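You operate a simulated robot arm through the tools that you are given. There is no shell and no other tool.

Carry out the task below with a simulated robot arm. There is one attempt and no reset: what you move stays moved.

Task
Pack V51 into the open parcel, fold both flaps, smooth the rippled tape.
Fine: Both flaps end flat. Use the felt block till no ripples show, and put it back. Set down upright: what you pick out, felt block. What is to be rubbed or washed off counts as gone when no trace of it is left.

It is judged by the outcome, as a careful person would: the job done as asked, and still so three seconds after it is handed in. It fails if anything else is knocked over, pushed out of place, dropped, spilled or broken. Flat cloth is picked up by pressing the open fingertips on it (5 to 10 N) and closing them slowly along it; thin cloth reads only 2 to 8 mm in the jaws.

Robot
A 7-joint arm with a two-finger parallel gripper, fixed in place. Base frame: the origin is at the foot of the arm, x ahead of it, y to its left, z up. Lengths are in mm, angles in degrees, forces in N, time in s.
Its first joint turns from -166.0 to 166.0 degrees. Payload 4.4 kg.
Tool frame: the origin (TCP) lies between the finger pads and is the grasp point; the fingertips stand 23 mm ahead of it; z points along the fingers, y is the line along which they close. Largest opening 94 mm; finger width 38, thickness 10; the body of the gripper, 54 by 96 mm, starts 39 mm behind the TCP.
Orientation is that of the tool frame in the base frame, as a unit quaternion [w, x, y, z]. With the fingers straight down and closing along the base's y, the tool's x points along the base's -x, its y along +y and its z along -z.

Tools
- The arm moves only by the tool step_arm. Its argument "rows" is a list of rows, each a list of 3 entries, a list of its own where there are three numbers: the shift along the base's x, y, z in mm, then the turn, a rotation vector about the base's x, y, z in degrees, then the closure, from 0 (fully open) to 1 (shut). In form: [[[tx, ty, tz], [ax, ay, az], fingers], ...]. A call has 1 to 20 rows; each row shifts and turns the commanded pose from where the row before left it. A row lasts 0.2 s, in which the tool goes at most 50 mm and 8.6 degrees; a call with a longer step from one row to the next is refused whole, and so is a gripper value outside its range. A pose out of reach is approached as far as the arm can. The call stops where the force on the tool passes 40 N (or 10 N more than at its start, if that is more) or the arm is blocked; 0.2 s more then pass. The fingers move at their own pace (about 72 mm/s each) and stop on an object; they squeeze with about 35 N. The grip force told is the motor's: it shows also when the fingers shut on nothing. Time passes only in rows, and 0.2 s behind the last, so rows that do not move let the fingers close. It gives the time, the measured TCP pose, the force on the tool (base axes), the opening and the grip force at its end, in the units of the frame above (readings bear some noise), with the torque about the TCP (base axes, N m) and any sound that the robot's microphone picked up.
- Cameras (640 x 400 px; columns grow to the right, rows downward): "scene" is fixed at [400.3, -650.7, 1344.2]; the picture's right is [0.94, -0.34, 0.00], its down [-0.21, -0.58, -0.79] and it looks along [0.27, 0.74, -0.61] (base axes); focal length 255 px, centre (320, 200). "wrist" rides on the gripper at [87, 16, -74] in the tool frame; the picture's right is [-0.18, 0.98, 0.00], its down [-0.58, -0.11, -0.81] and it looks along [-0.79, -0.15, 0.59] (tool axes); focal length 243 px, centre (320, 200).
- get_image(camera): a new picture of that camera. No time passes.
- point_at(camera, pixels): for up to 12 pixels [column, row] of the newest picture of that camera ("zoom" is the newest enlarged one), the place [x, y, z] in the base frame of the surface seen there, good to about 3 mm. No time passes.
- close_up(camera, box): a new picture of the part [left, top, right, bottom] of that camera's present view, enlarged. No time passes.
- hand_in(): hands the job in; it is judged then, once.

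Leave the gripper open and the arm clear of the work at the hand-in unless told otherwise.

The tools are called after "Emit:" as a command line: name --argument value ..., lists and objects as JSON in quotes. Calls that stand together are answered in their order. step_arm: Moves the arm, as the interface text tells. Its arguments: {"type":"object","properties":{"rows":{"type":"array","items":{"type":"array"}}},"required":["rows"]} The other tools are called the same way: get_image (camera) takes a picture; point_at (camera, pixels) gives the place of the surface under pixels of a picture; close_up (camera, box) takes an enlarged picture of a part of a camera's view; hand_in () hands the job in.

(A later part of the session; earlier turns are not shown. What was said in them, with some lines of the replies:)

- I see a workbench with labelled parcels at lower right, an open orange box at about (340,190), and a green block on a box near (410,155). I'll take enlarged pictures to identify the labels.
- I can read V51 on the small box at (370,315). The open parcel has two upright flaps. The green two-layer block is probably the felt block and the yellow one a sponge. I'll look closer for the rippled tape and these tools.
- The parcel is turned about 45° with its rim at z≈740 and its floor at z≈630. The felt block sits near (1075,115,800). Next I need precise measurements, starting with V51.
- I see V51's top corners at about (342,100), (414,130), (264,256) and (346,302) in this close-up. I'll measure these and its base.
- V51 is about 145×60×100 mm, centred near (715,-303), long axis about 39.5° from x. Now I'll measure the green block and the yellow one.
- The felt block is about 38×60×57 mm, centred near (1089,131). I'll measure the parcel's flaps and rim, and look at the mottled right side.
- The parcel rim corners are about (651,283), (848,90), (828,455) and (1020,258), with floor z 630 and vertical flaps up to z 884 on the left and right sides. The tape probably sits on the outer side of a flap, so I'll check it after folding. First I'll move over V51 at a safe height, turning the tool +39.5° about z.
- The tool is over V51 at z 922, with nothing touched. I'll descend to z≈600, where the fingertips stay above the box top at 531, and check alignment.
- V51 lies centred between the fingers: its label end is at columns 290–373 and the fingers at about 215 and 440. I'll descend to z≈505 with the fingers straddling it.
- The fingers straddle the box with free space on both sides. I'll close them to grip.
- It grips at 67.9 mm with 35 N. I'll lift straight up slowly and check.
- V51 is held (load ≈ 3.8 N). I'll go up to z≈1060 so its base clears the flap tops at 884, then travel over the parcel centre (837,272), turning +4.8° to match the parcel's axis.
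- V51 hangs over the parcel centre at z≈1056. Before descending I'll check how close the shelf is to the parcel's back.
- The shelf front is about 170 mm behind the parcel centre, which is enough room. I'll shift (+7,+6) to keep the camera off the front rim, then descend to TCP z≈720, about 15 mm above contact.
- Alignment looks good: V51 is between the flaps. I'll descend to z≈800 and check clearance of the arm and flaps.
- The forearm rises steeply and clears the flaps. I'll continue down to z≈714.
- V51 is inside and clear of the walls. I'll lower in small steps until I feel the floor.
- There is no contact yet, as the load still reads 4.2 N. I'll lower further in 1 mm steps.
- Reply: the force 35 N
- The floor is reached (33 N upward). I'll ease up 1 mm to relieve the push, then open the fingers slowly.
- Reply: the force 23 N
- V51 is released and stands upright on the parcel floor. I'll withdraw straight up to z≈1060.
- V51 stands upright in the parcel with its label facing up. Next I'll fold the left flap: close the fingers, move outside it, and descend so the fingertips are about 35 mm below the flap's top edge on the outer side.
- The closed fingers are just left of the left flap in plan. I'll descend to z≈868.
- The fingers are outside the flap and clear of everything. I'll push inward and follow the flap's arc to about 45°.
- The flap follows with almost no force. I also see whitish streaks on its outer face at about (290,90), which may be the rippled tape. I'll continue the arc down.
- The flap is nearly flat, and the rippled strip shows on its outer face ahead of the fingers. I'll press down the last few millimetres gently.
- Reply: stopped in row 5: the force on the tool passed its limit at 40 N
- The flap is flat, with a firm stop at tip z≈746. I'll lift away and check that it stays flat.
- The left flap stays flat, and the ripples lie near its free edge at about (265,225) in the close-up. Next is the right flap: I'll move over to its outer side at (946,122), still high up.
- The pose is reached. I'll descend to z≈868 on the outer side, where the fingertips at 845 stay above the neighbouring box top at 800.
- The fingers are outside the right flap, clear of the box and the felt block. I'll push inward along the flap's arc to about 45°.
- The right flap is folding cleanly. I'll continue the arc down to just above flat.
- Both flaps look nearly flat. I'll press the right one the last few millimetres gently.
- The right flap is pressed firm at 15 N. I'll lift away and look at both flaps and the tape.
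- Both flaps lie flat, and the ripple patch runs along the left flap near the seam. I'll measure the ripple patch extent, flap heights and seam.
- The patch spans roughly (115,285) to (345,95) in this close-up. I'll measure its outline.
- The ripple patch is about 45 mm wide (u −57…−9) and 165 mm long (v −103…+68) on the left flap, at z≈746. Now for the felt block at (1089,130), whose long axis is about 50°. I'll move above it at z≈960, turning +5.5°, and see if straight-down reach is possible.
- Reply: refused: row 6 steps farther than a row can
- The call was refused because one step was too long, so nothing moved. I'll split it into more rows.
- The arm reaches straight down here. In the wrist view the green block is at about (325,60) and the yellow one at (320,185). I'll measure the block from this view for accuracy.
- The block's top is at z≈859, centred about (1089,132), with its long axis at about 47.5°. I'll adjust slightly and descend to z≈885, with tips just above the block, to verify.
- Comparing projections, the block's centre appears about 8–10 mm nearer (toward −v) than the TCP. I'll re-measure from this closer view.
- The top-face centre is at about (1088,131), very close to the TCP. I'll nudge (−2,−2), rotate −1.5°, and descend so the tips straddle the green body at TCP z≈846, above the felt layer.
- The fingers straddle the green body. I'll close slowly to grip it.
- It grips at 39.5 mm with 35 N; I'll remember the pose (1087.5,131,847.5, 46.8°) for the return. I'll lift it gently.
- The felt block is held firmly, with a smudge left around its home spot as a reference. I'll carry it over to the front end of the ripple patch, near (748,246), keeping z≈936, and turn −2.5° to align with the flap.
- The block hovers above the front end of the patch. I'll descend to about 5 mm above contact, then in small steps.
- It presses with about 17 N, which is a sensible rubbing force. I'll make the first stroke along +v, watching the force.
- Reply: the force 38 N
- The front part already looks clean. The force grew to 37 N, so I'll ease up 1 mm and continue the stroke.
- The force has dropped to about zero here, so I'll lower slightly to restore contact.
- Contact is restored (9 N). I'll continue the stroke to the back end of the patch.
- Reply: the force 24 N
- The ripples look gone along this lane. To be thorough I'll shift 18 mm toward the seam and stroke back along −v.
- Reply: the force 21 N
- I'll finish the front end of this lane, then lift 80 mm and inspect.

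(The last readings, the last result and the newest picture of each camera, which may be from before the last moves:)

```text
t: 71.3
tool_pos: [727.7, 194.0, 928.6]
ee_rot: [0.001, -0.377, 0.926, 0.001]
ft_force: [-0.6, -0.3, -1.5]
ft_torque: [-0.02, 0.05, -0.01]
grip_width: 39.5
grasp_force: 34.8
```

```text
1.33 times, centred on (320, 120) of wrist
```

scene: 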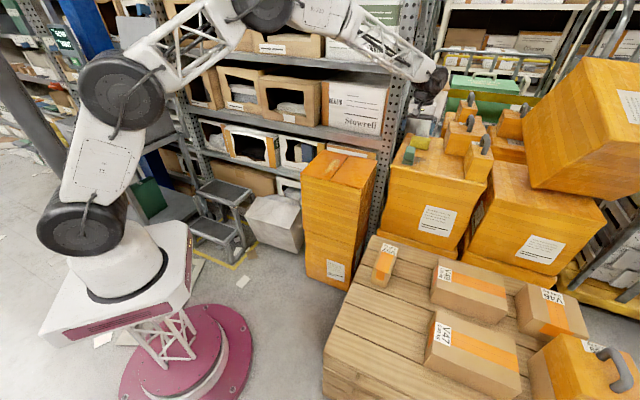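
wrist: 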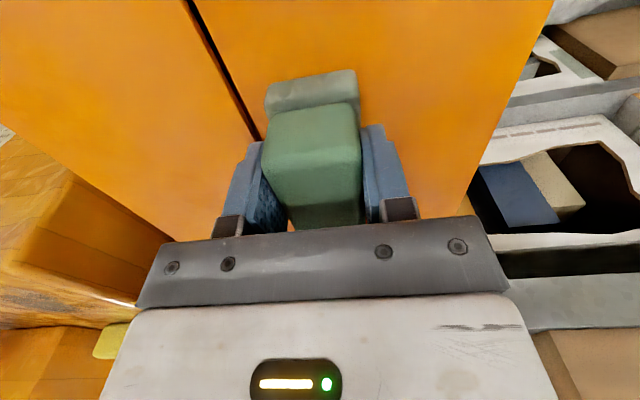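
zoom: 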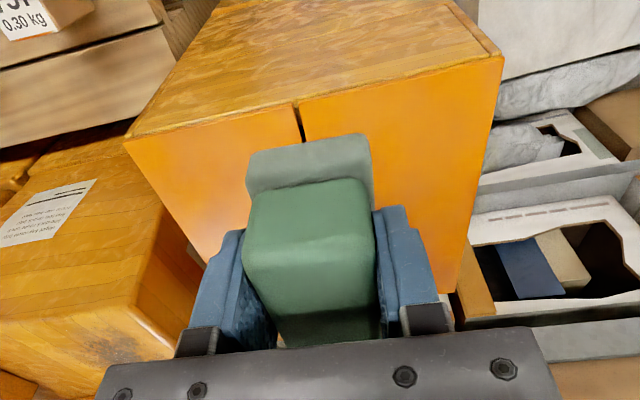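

The patch appears gone. I'll zoom in tightly for any remaining trace.

Emit:
close_up --camera "scene" --box '[322, 152, 354, 182]'

Emit:
close_up --camera "scene" --box '[330, 154, 346, 166]'

Emit:
close_up --camera "scene" --box '[324, 164, 344, 178]'

```text
13.33 times, centred on (338, 167) of scene
```

zoom: 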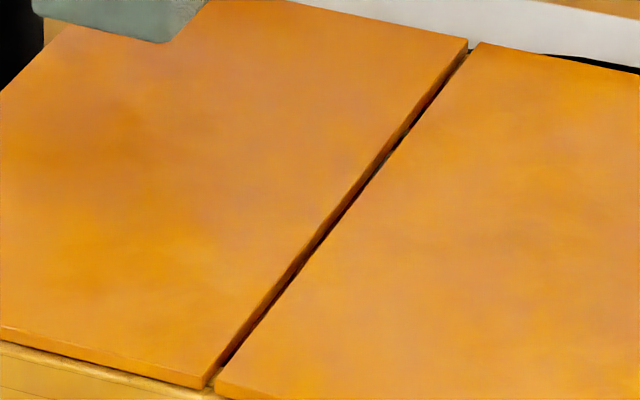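

```text
16.00 times, centred on (338, 160) of scene
```

zoom: 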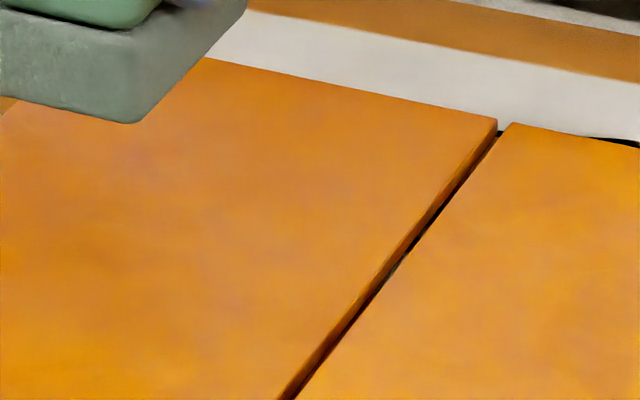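

```text
16.00 times, centred on (334, 171) of scene
```

zoom: 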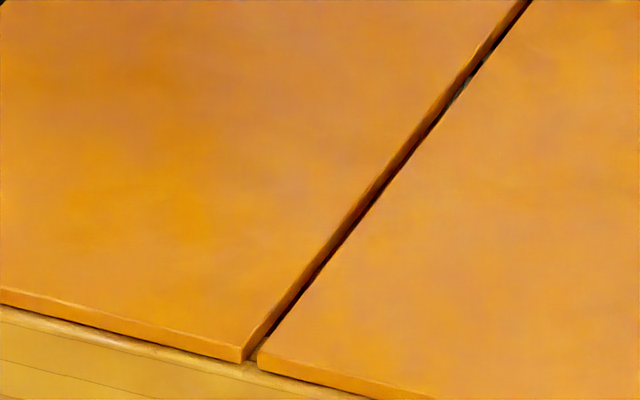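

No ripple is visible from the scene camera. I'll check from another angle with the wrist camera by rising and shifting so the left flap shows in the upper part of its view, and also measure both flaps' heights.

Emit:
step_arm --rows '[[[20, 10, 30], [0, 0, 0], 0.9], [[20, 10, 30], [0, 0, 0], 0.9], [[20, 10, 30], [0, 0, 0], 0.9], [[0, 0, 0], [0, 0, 0], 0.9]]'

Emit:
get_image --camera "wrist"

Emit:
close_up --camera "scene" --box '[296, 140, 386, 200]'

Emit:
point_at --camera "zoom" --pixels '[[40, 235], [130, 270], [200, 290], [230, 300], [180, 130], [260, 150], [310, 160], [360, 165], [300, 230], [380, 250], [450, 200], [260, 220]]'

```text
t: 72.3
tool_pos: [785.1, 225.4, 1014.9]
ee_rot: [0.001, -0.378, 0.926, 0.001]
ft_force: [-0.6, -0.3, -0.3]
ft_torque: [-0.01, 0.04, -0.01]
grip_width: 39.4
grasp_force: 34.4
```

```text
taken
```

wrist: 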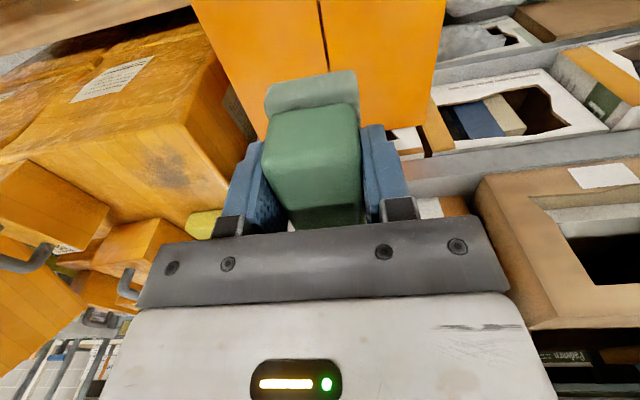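

```text
6.67 times, centred on (341, 170) of scene
```

zoom: 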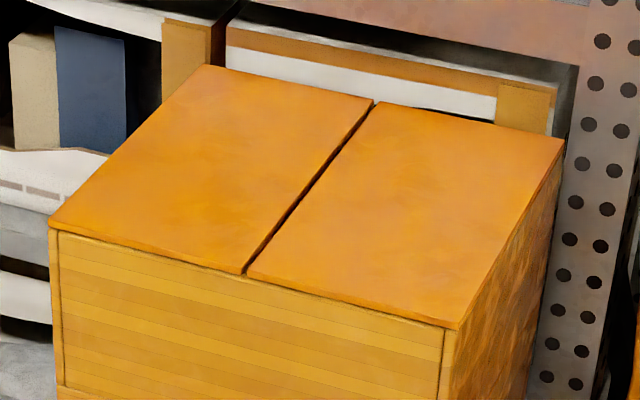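

```text
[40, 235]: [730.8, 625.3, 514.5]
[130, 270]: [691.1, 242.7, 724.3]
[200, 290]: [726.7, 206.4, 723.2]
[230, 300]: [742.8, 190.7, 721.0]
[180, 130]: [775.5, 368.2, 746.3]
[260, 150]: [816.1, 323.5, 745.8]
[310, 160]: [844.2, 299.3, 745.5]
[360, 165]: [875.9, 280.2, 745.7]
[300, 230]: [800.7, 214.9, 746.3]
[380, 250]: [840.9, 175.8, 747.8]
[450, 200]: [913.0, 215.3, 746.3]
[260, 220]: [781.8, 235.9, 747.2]
```

Both flaps read z≈746 everywhere, so they are flat. One more close wrist look at the left flap surface.

Emit:
close_up --camera "wrist" --box '[190, 0, 450, 130]'

```text
2.46 times, centred on (320, 65) of wrist
```

zoom: 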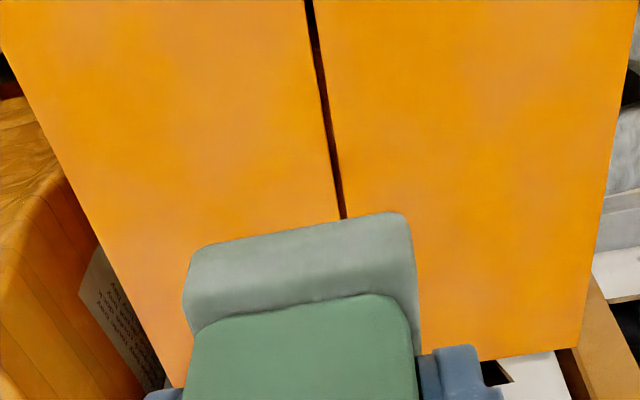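

The surface is clean. Now I'll return the felt block home; summing my commanded moves, the exact offset is (+302.1, −94.8, −169.7) with +2.5° turn. Travel first, then part of the descent.

Emit:
step_arm --rows '[[[37.76, -11.85, 0], [0, 0, 0.3125], 0.9], [[37.76, -11.85, 0], [0, 0, 0.3125], 0.9], [[37.76, -11.85, 0], [0, 0, 0.3125], 0.9], [[37.76, -11.85, 0], [0, 0, 0.3125], 0.9], [[37.76, -11.85, 0], [0, 0, 0.3125], 0.9], [[37.76, -11.85, 0], [0, 0, 0.3125], 0.9], [[37.76, -11.85, 0], [0, 0, 0.3125], 0.9], [[37.78, -11.85, 0], [0, 0, 0.3125], 0.9], [[0, 0, -40], [0, 0, 0], 0.9], [[0, 0, -40], [0, 0, 0], 0.9], [[0, 0, -40], [0, 0, 0], 0.9], [[0, 0, -25], [0, 0, 0], 0.9], [[0, 0, 0], [0, 0, 0], 0.9]]'

Emit:
close_up --camera "scene" --box '[380, 90, 460, 170]'

Emit:
get_image --camera "wrist"

```text
t: 75.1
tool_pos: [1086.6, 129.7, 867.1]
ee_rot: [0.0, -0.397, 0.918, 0.001]
ft_force: [0.6, 0.6, -1.1]
ft_torque: [-0.02, 0.0, -0.02]
grip_width: 39.6
grasp_force: 35.0
```

```text
5.00 times, centred on (420, 130) of scene
```

zoom: 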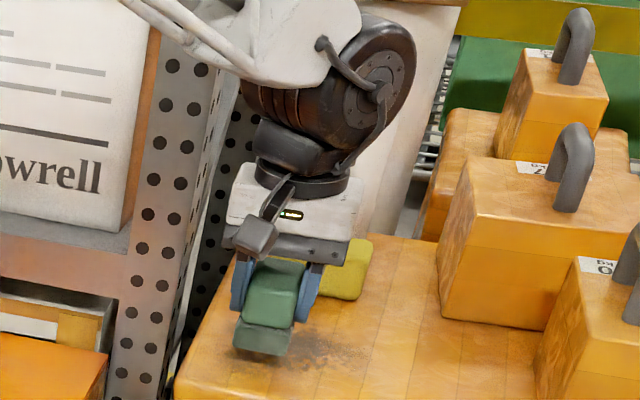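

```text
taken
```

wrist: 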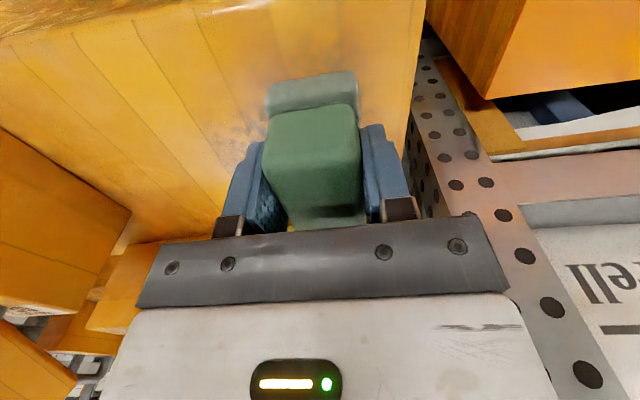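

It's about 20–25 mm above its spot. I'll lower it, slowing near contact.

Emit:
step_arm --rows '[[[0, 0, -12], [0, 0, 0], 0.9], [[0, 0, -6], [0, 0, 0], 0.9], [[0, 0, -3], [0, 0, 0], 0.9], [[0, 0, -1], [0, 0, 0], 0.9], [[0, 0, 0], [0, 0, 0], 0.9]]'

```text
t: 76.3
tool_pos: [1086.2, 131.2, 846.4]
ee_rot: [0.001, -0.398, 0.918, 0.001]
ft_force: [-0.3, 0.5, -1.1]
ft_torque: [-0.01, 0.04, 0.0]
grip_width: 39.7
grasp_force: 35.0
```

Emit:
step_arm --rows '[[[0, 0, -1], [0, 0, 0], 0.9], [[0, 0, -0.8], [0, 0, 0], 0.9], [[0, 0, 0], [0, 0, 0], 0.9]]'

```text
t: 77.1
tool_pos: [1086.4, 131.9, 846.7]
ee_rot: [0.001, -0.396, 0.918, 0.001]
ft_force: [0.3, 0.5, -1.2]
ft_torque: [0.03, 0.0, 0.01]
grip_width: 39.5
grasp_force: 35.2
```

Emit:
step_arm --rows '[[[0, 0, -0.8], [0, 0, 0], 0.9], [[0, 0, 0], [0, 0, 0], 0.9]]'

```text
t: 77.7
tool_pos: [1087.3, 131.9, 846.2]
ee_rot: [0.002, -0.397, 0.918, -0.001]
ft_force: [-0.8, 2.2, 7.8]
ft_torque: [-0.24, 0.04, -0.01]
grip_width: 39.3
grasp_force: 34.7
```

The block is down on the box (7.8 N). I'll open the fingers gradually.

Emit:
step_arm --rows '[[[0, 0, 0], [0, 0, 0], 0.55], [[0, 0, 0], [0, 0, 0], 0.45], [[0, 0, 0], [0, 0, 0], 0.3], [[0, 0, 0], [0, 0, 0], 0.1], [[0, 0, 0], [0, 0, 0], 0], [[0, 0, 0], [0, 0, 0], 0]]'

Emit:
close_up --camera "scene" --box '[380, 90, 460, 170]'

Emit:
get_image --camera "wrist"

```text
t: 79.1
tool_pos: [1086.9, 130.8, 844.3]
ee_rot: [0.001, -0.397, 0.918, 0.0]
ft_force: [0.4, 0.7, 0.3]
ft_torque: [-0.01, -0.03, 0.01]
grip_width: 93.8
grasp_force: 0.0
```

```text
5.00 times, centred on (420, 130) of scene
```

zoom: 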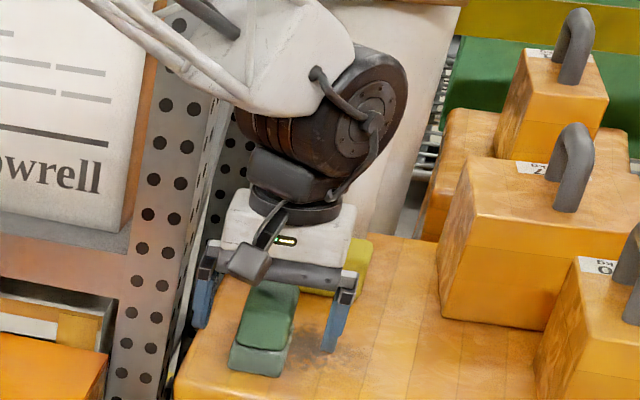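

```text
taken
```

wrist: 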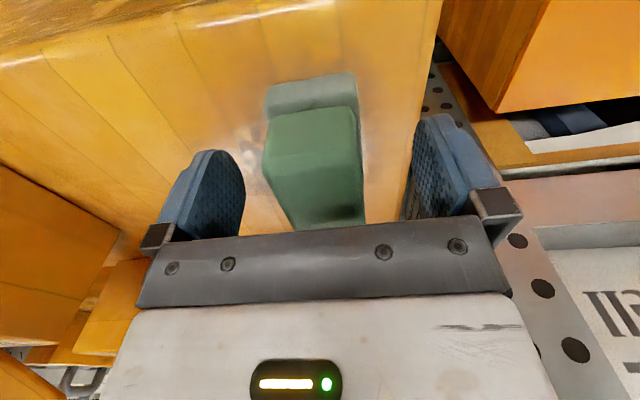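

The felt block stands upright on its spot and the fingers are clear of it. I'll rise straight up, then retreat to the starting area.

Emit:
step_arm --rows '[[[0, 0, 10], [0, 0, 0], 0], [[0, 0, 30], [0, 0, 0], 0], [[0, 0, 40], [0, 0, 0], 0], [[0, 0, 40], [0, 0, 0], 0], [[0, 0, 40], [0, 0, 0], 0], [[0, 0, 40], [0, 0, 0], 0], [[0, 0, 30], [0, 0, 0], 0], [[-40, 0, 10], [0, 0, 0], 0], [[-40, 0, 10], [0, 0, 0], 0], [[-40, 0, 10], [0, 0, 0], 0], [[-40, 0, 10], [0, 0, 0], 0], [[-40, 0, 10], [0, 0, 0], 0], [[-40, 0, 0], [0, 0, 0], 0], [[-40, 0, 0], [0, 0, 0], 0], [[-40, 0, 0], [0, 0, 0], 0], [[0, 0, 0], [0, 0, 0], 0]]'

Emit:
get_image --camera "scene"

Emit:
close_up --camera "scene" --box '[392, 132, 440, 168]'

Emit:
point_at --camera "zoom" --pixels '[[222, 160], [312, 170], [188, 295], [285, 308], [172, 350], [278, 367]]'

Emit:
close_up --camera "scene" --box '[316, 145, 366, 190]'

Emit:
get_image --camera "wrist"

```text
t: 82.5
tool_pos: [766.1, 133.7, 1128.2]
ee_rot: [0.002, -0.397, 0.918, 0.001]
ft_force: [-0.8, 0.1, 0.5]
ft_torque: [0.01, -0.02, -0.01]
grip_width: 94.0
grasp_force: 0.0
```

```text
taken
```

scene: 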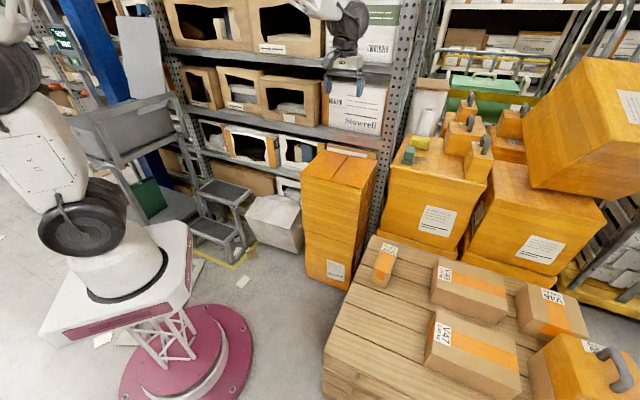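

```text
11.11 times, centred on (416, 150) of scene
```

zoom: 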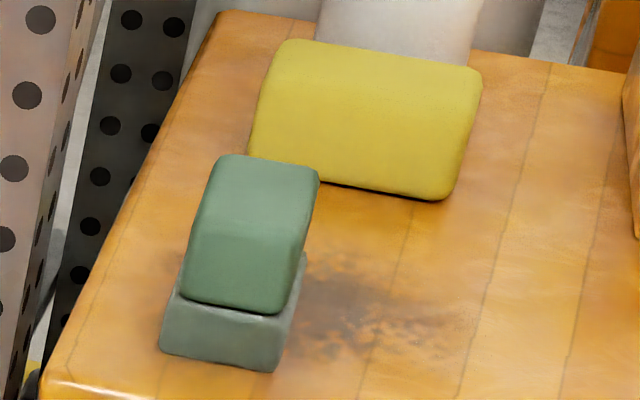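

```text
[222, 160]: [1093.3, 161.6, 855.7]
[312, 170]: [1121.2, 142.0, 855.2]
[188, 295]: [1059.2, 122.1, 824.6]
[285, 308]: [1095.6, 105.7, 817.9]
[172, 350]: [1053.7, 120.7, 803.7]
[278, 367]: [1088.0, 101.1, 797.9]
```

```text
8.89 times, centred on (341, 168) of scene
```

zoom: 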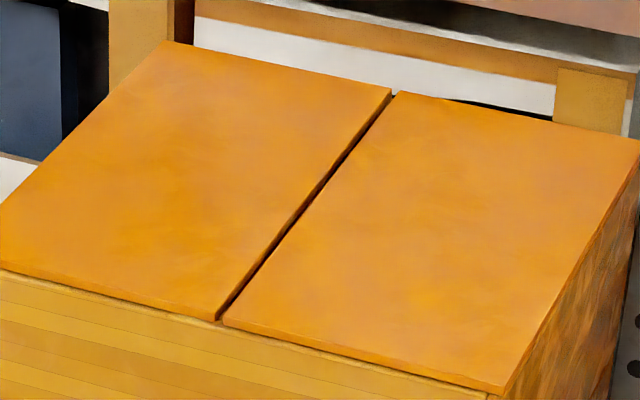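

```text
taken
```

wrist: 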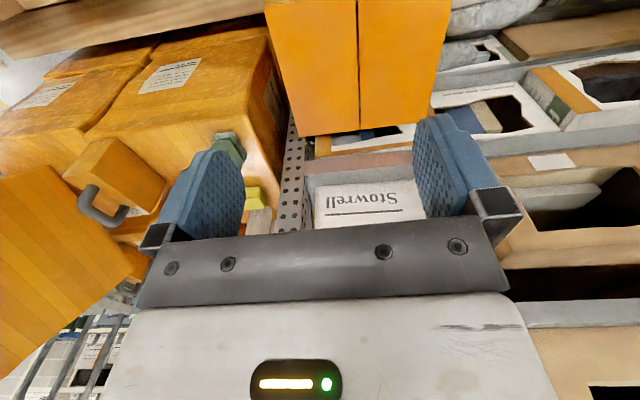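

The felt block is back within a couple of millimetres, the flaps are flat, and other items are unmoved. One last wrist look at the left flap for any trace.

Emit:
close_up --camera "wrist" --box '[260, 0, 460, 140]'

Emit:
close_up --camera "scene" --box '[324, 150, 352, 178]'

```text
2.86 times, centred on (360, 70) of wrist
```

zoom: 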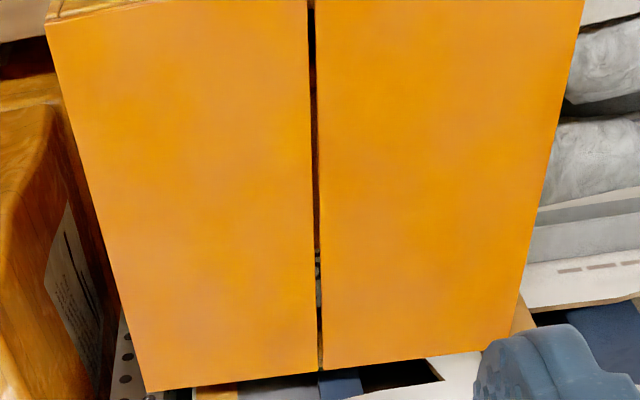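

```text
14.29 times, centred on (338, 164) of scene
```

zoom: 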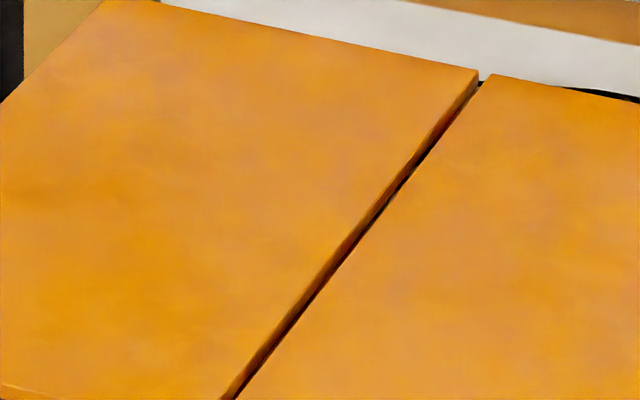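

Both cameras show no ripples on either flap. V51 was set down upright inside, the flaps are flat, the felt block is back, and the gripper is open and clear. I'm handing in.

Emit:
hand_in

```text
The job is handed in.
```

V51 is packed upright in the parcel, both flaps are folded flat, and the tape is smoothed. The job is handed in, but I have no verdict on it yet.

- **Packing:** V51 was standing upright on the parcel floor, label up, when I folded the flaps over it.
- **Flaps:** Both measure about 746 mm high across their surface, so neither is lifting.
- **Tape:** The ripples were along the left flap near the seam. I rubbed over them with the felt block in two passes, and close-ups from both cameras show no ripples left.
- **Felt block:** It is back upright on its spot, within a few millimetres of where it started.

Nothing else looks moved in the final picture. The gripper is open and clear of the work.
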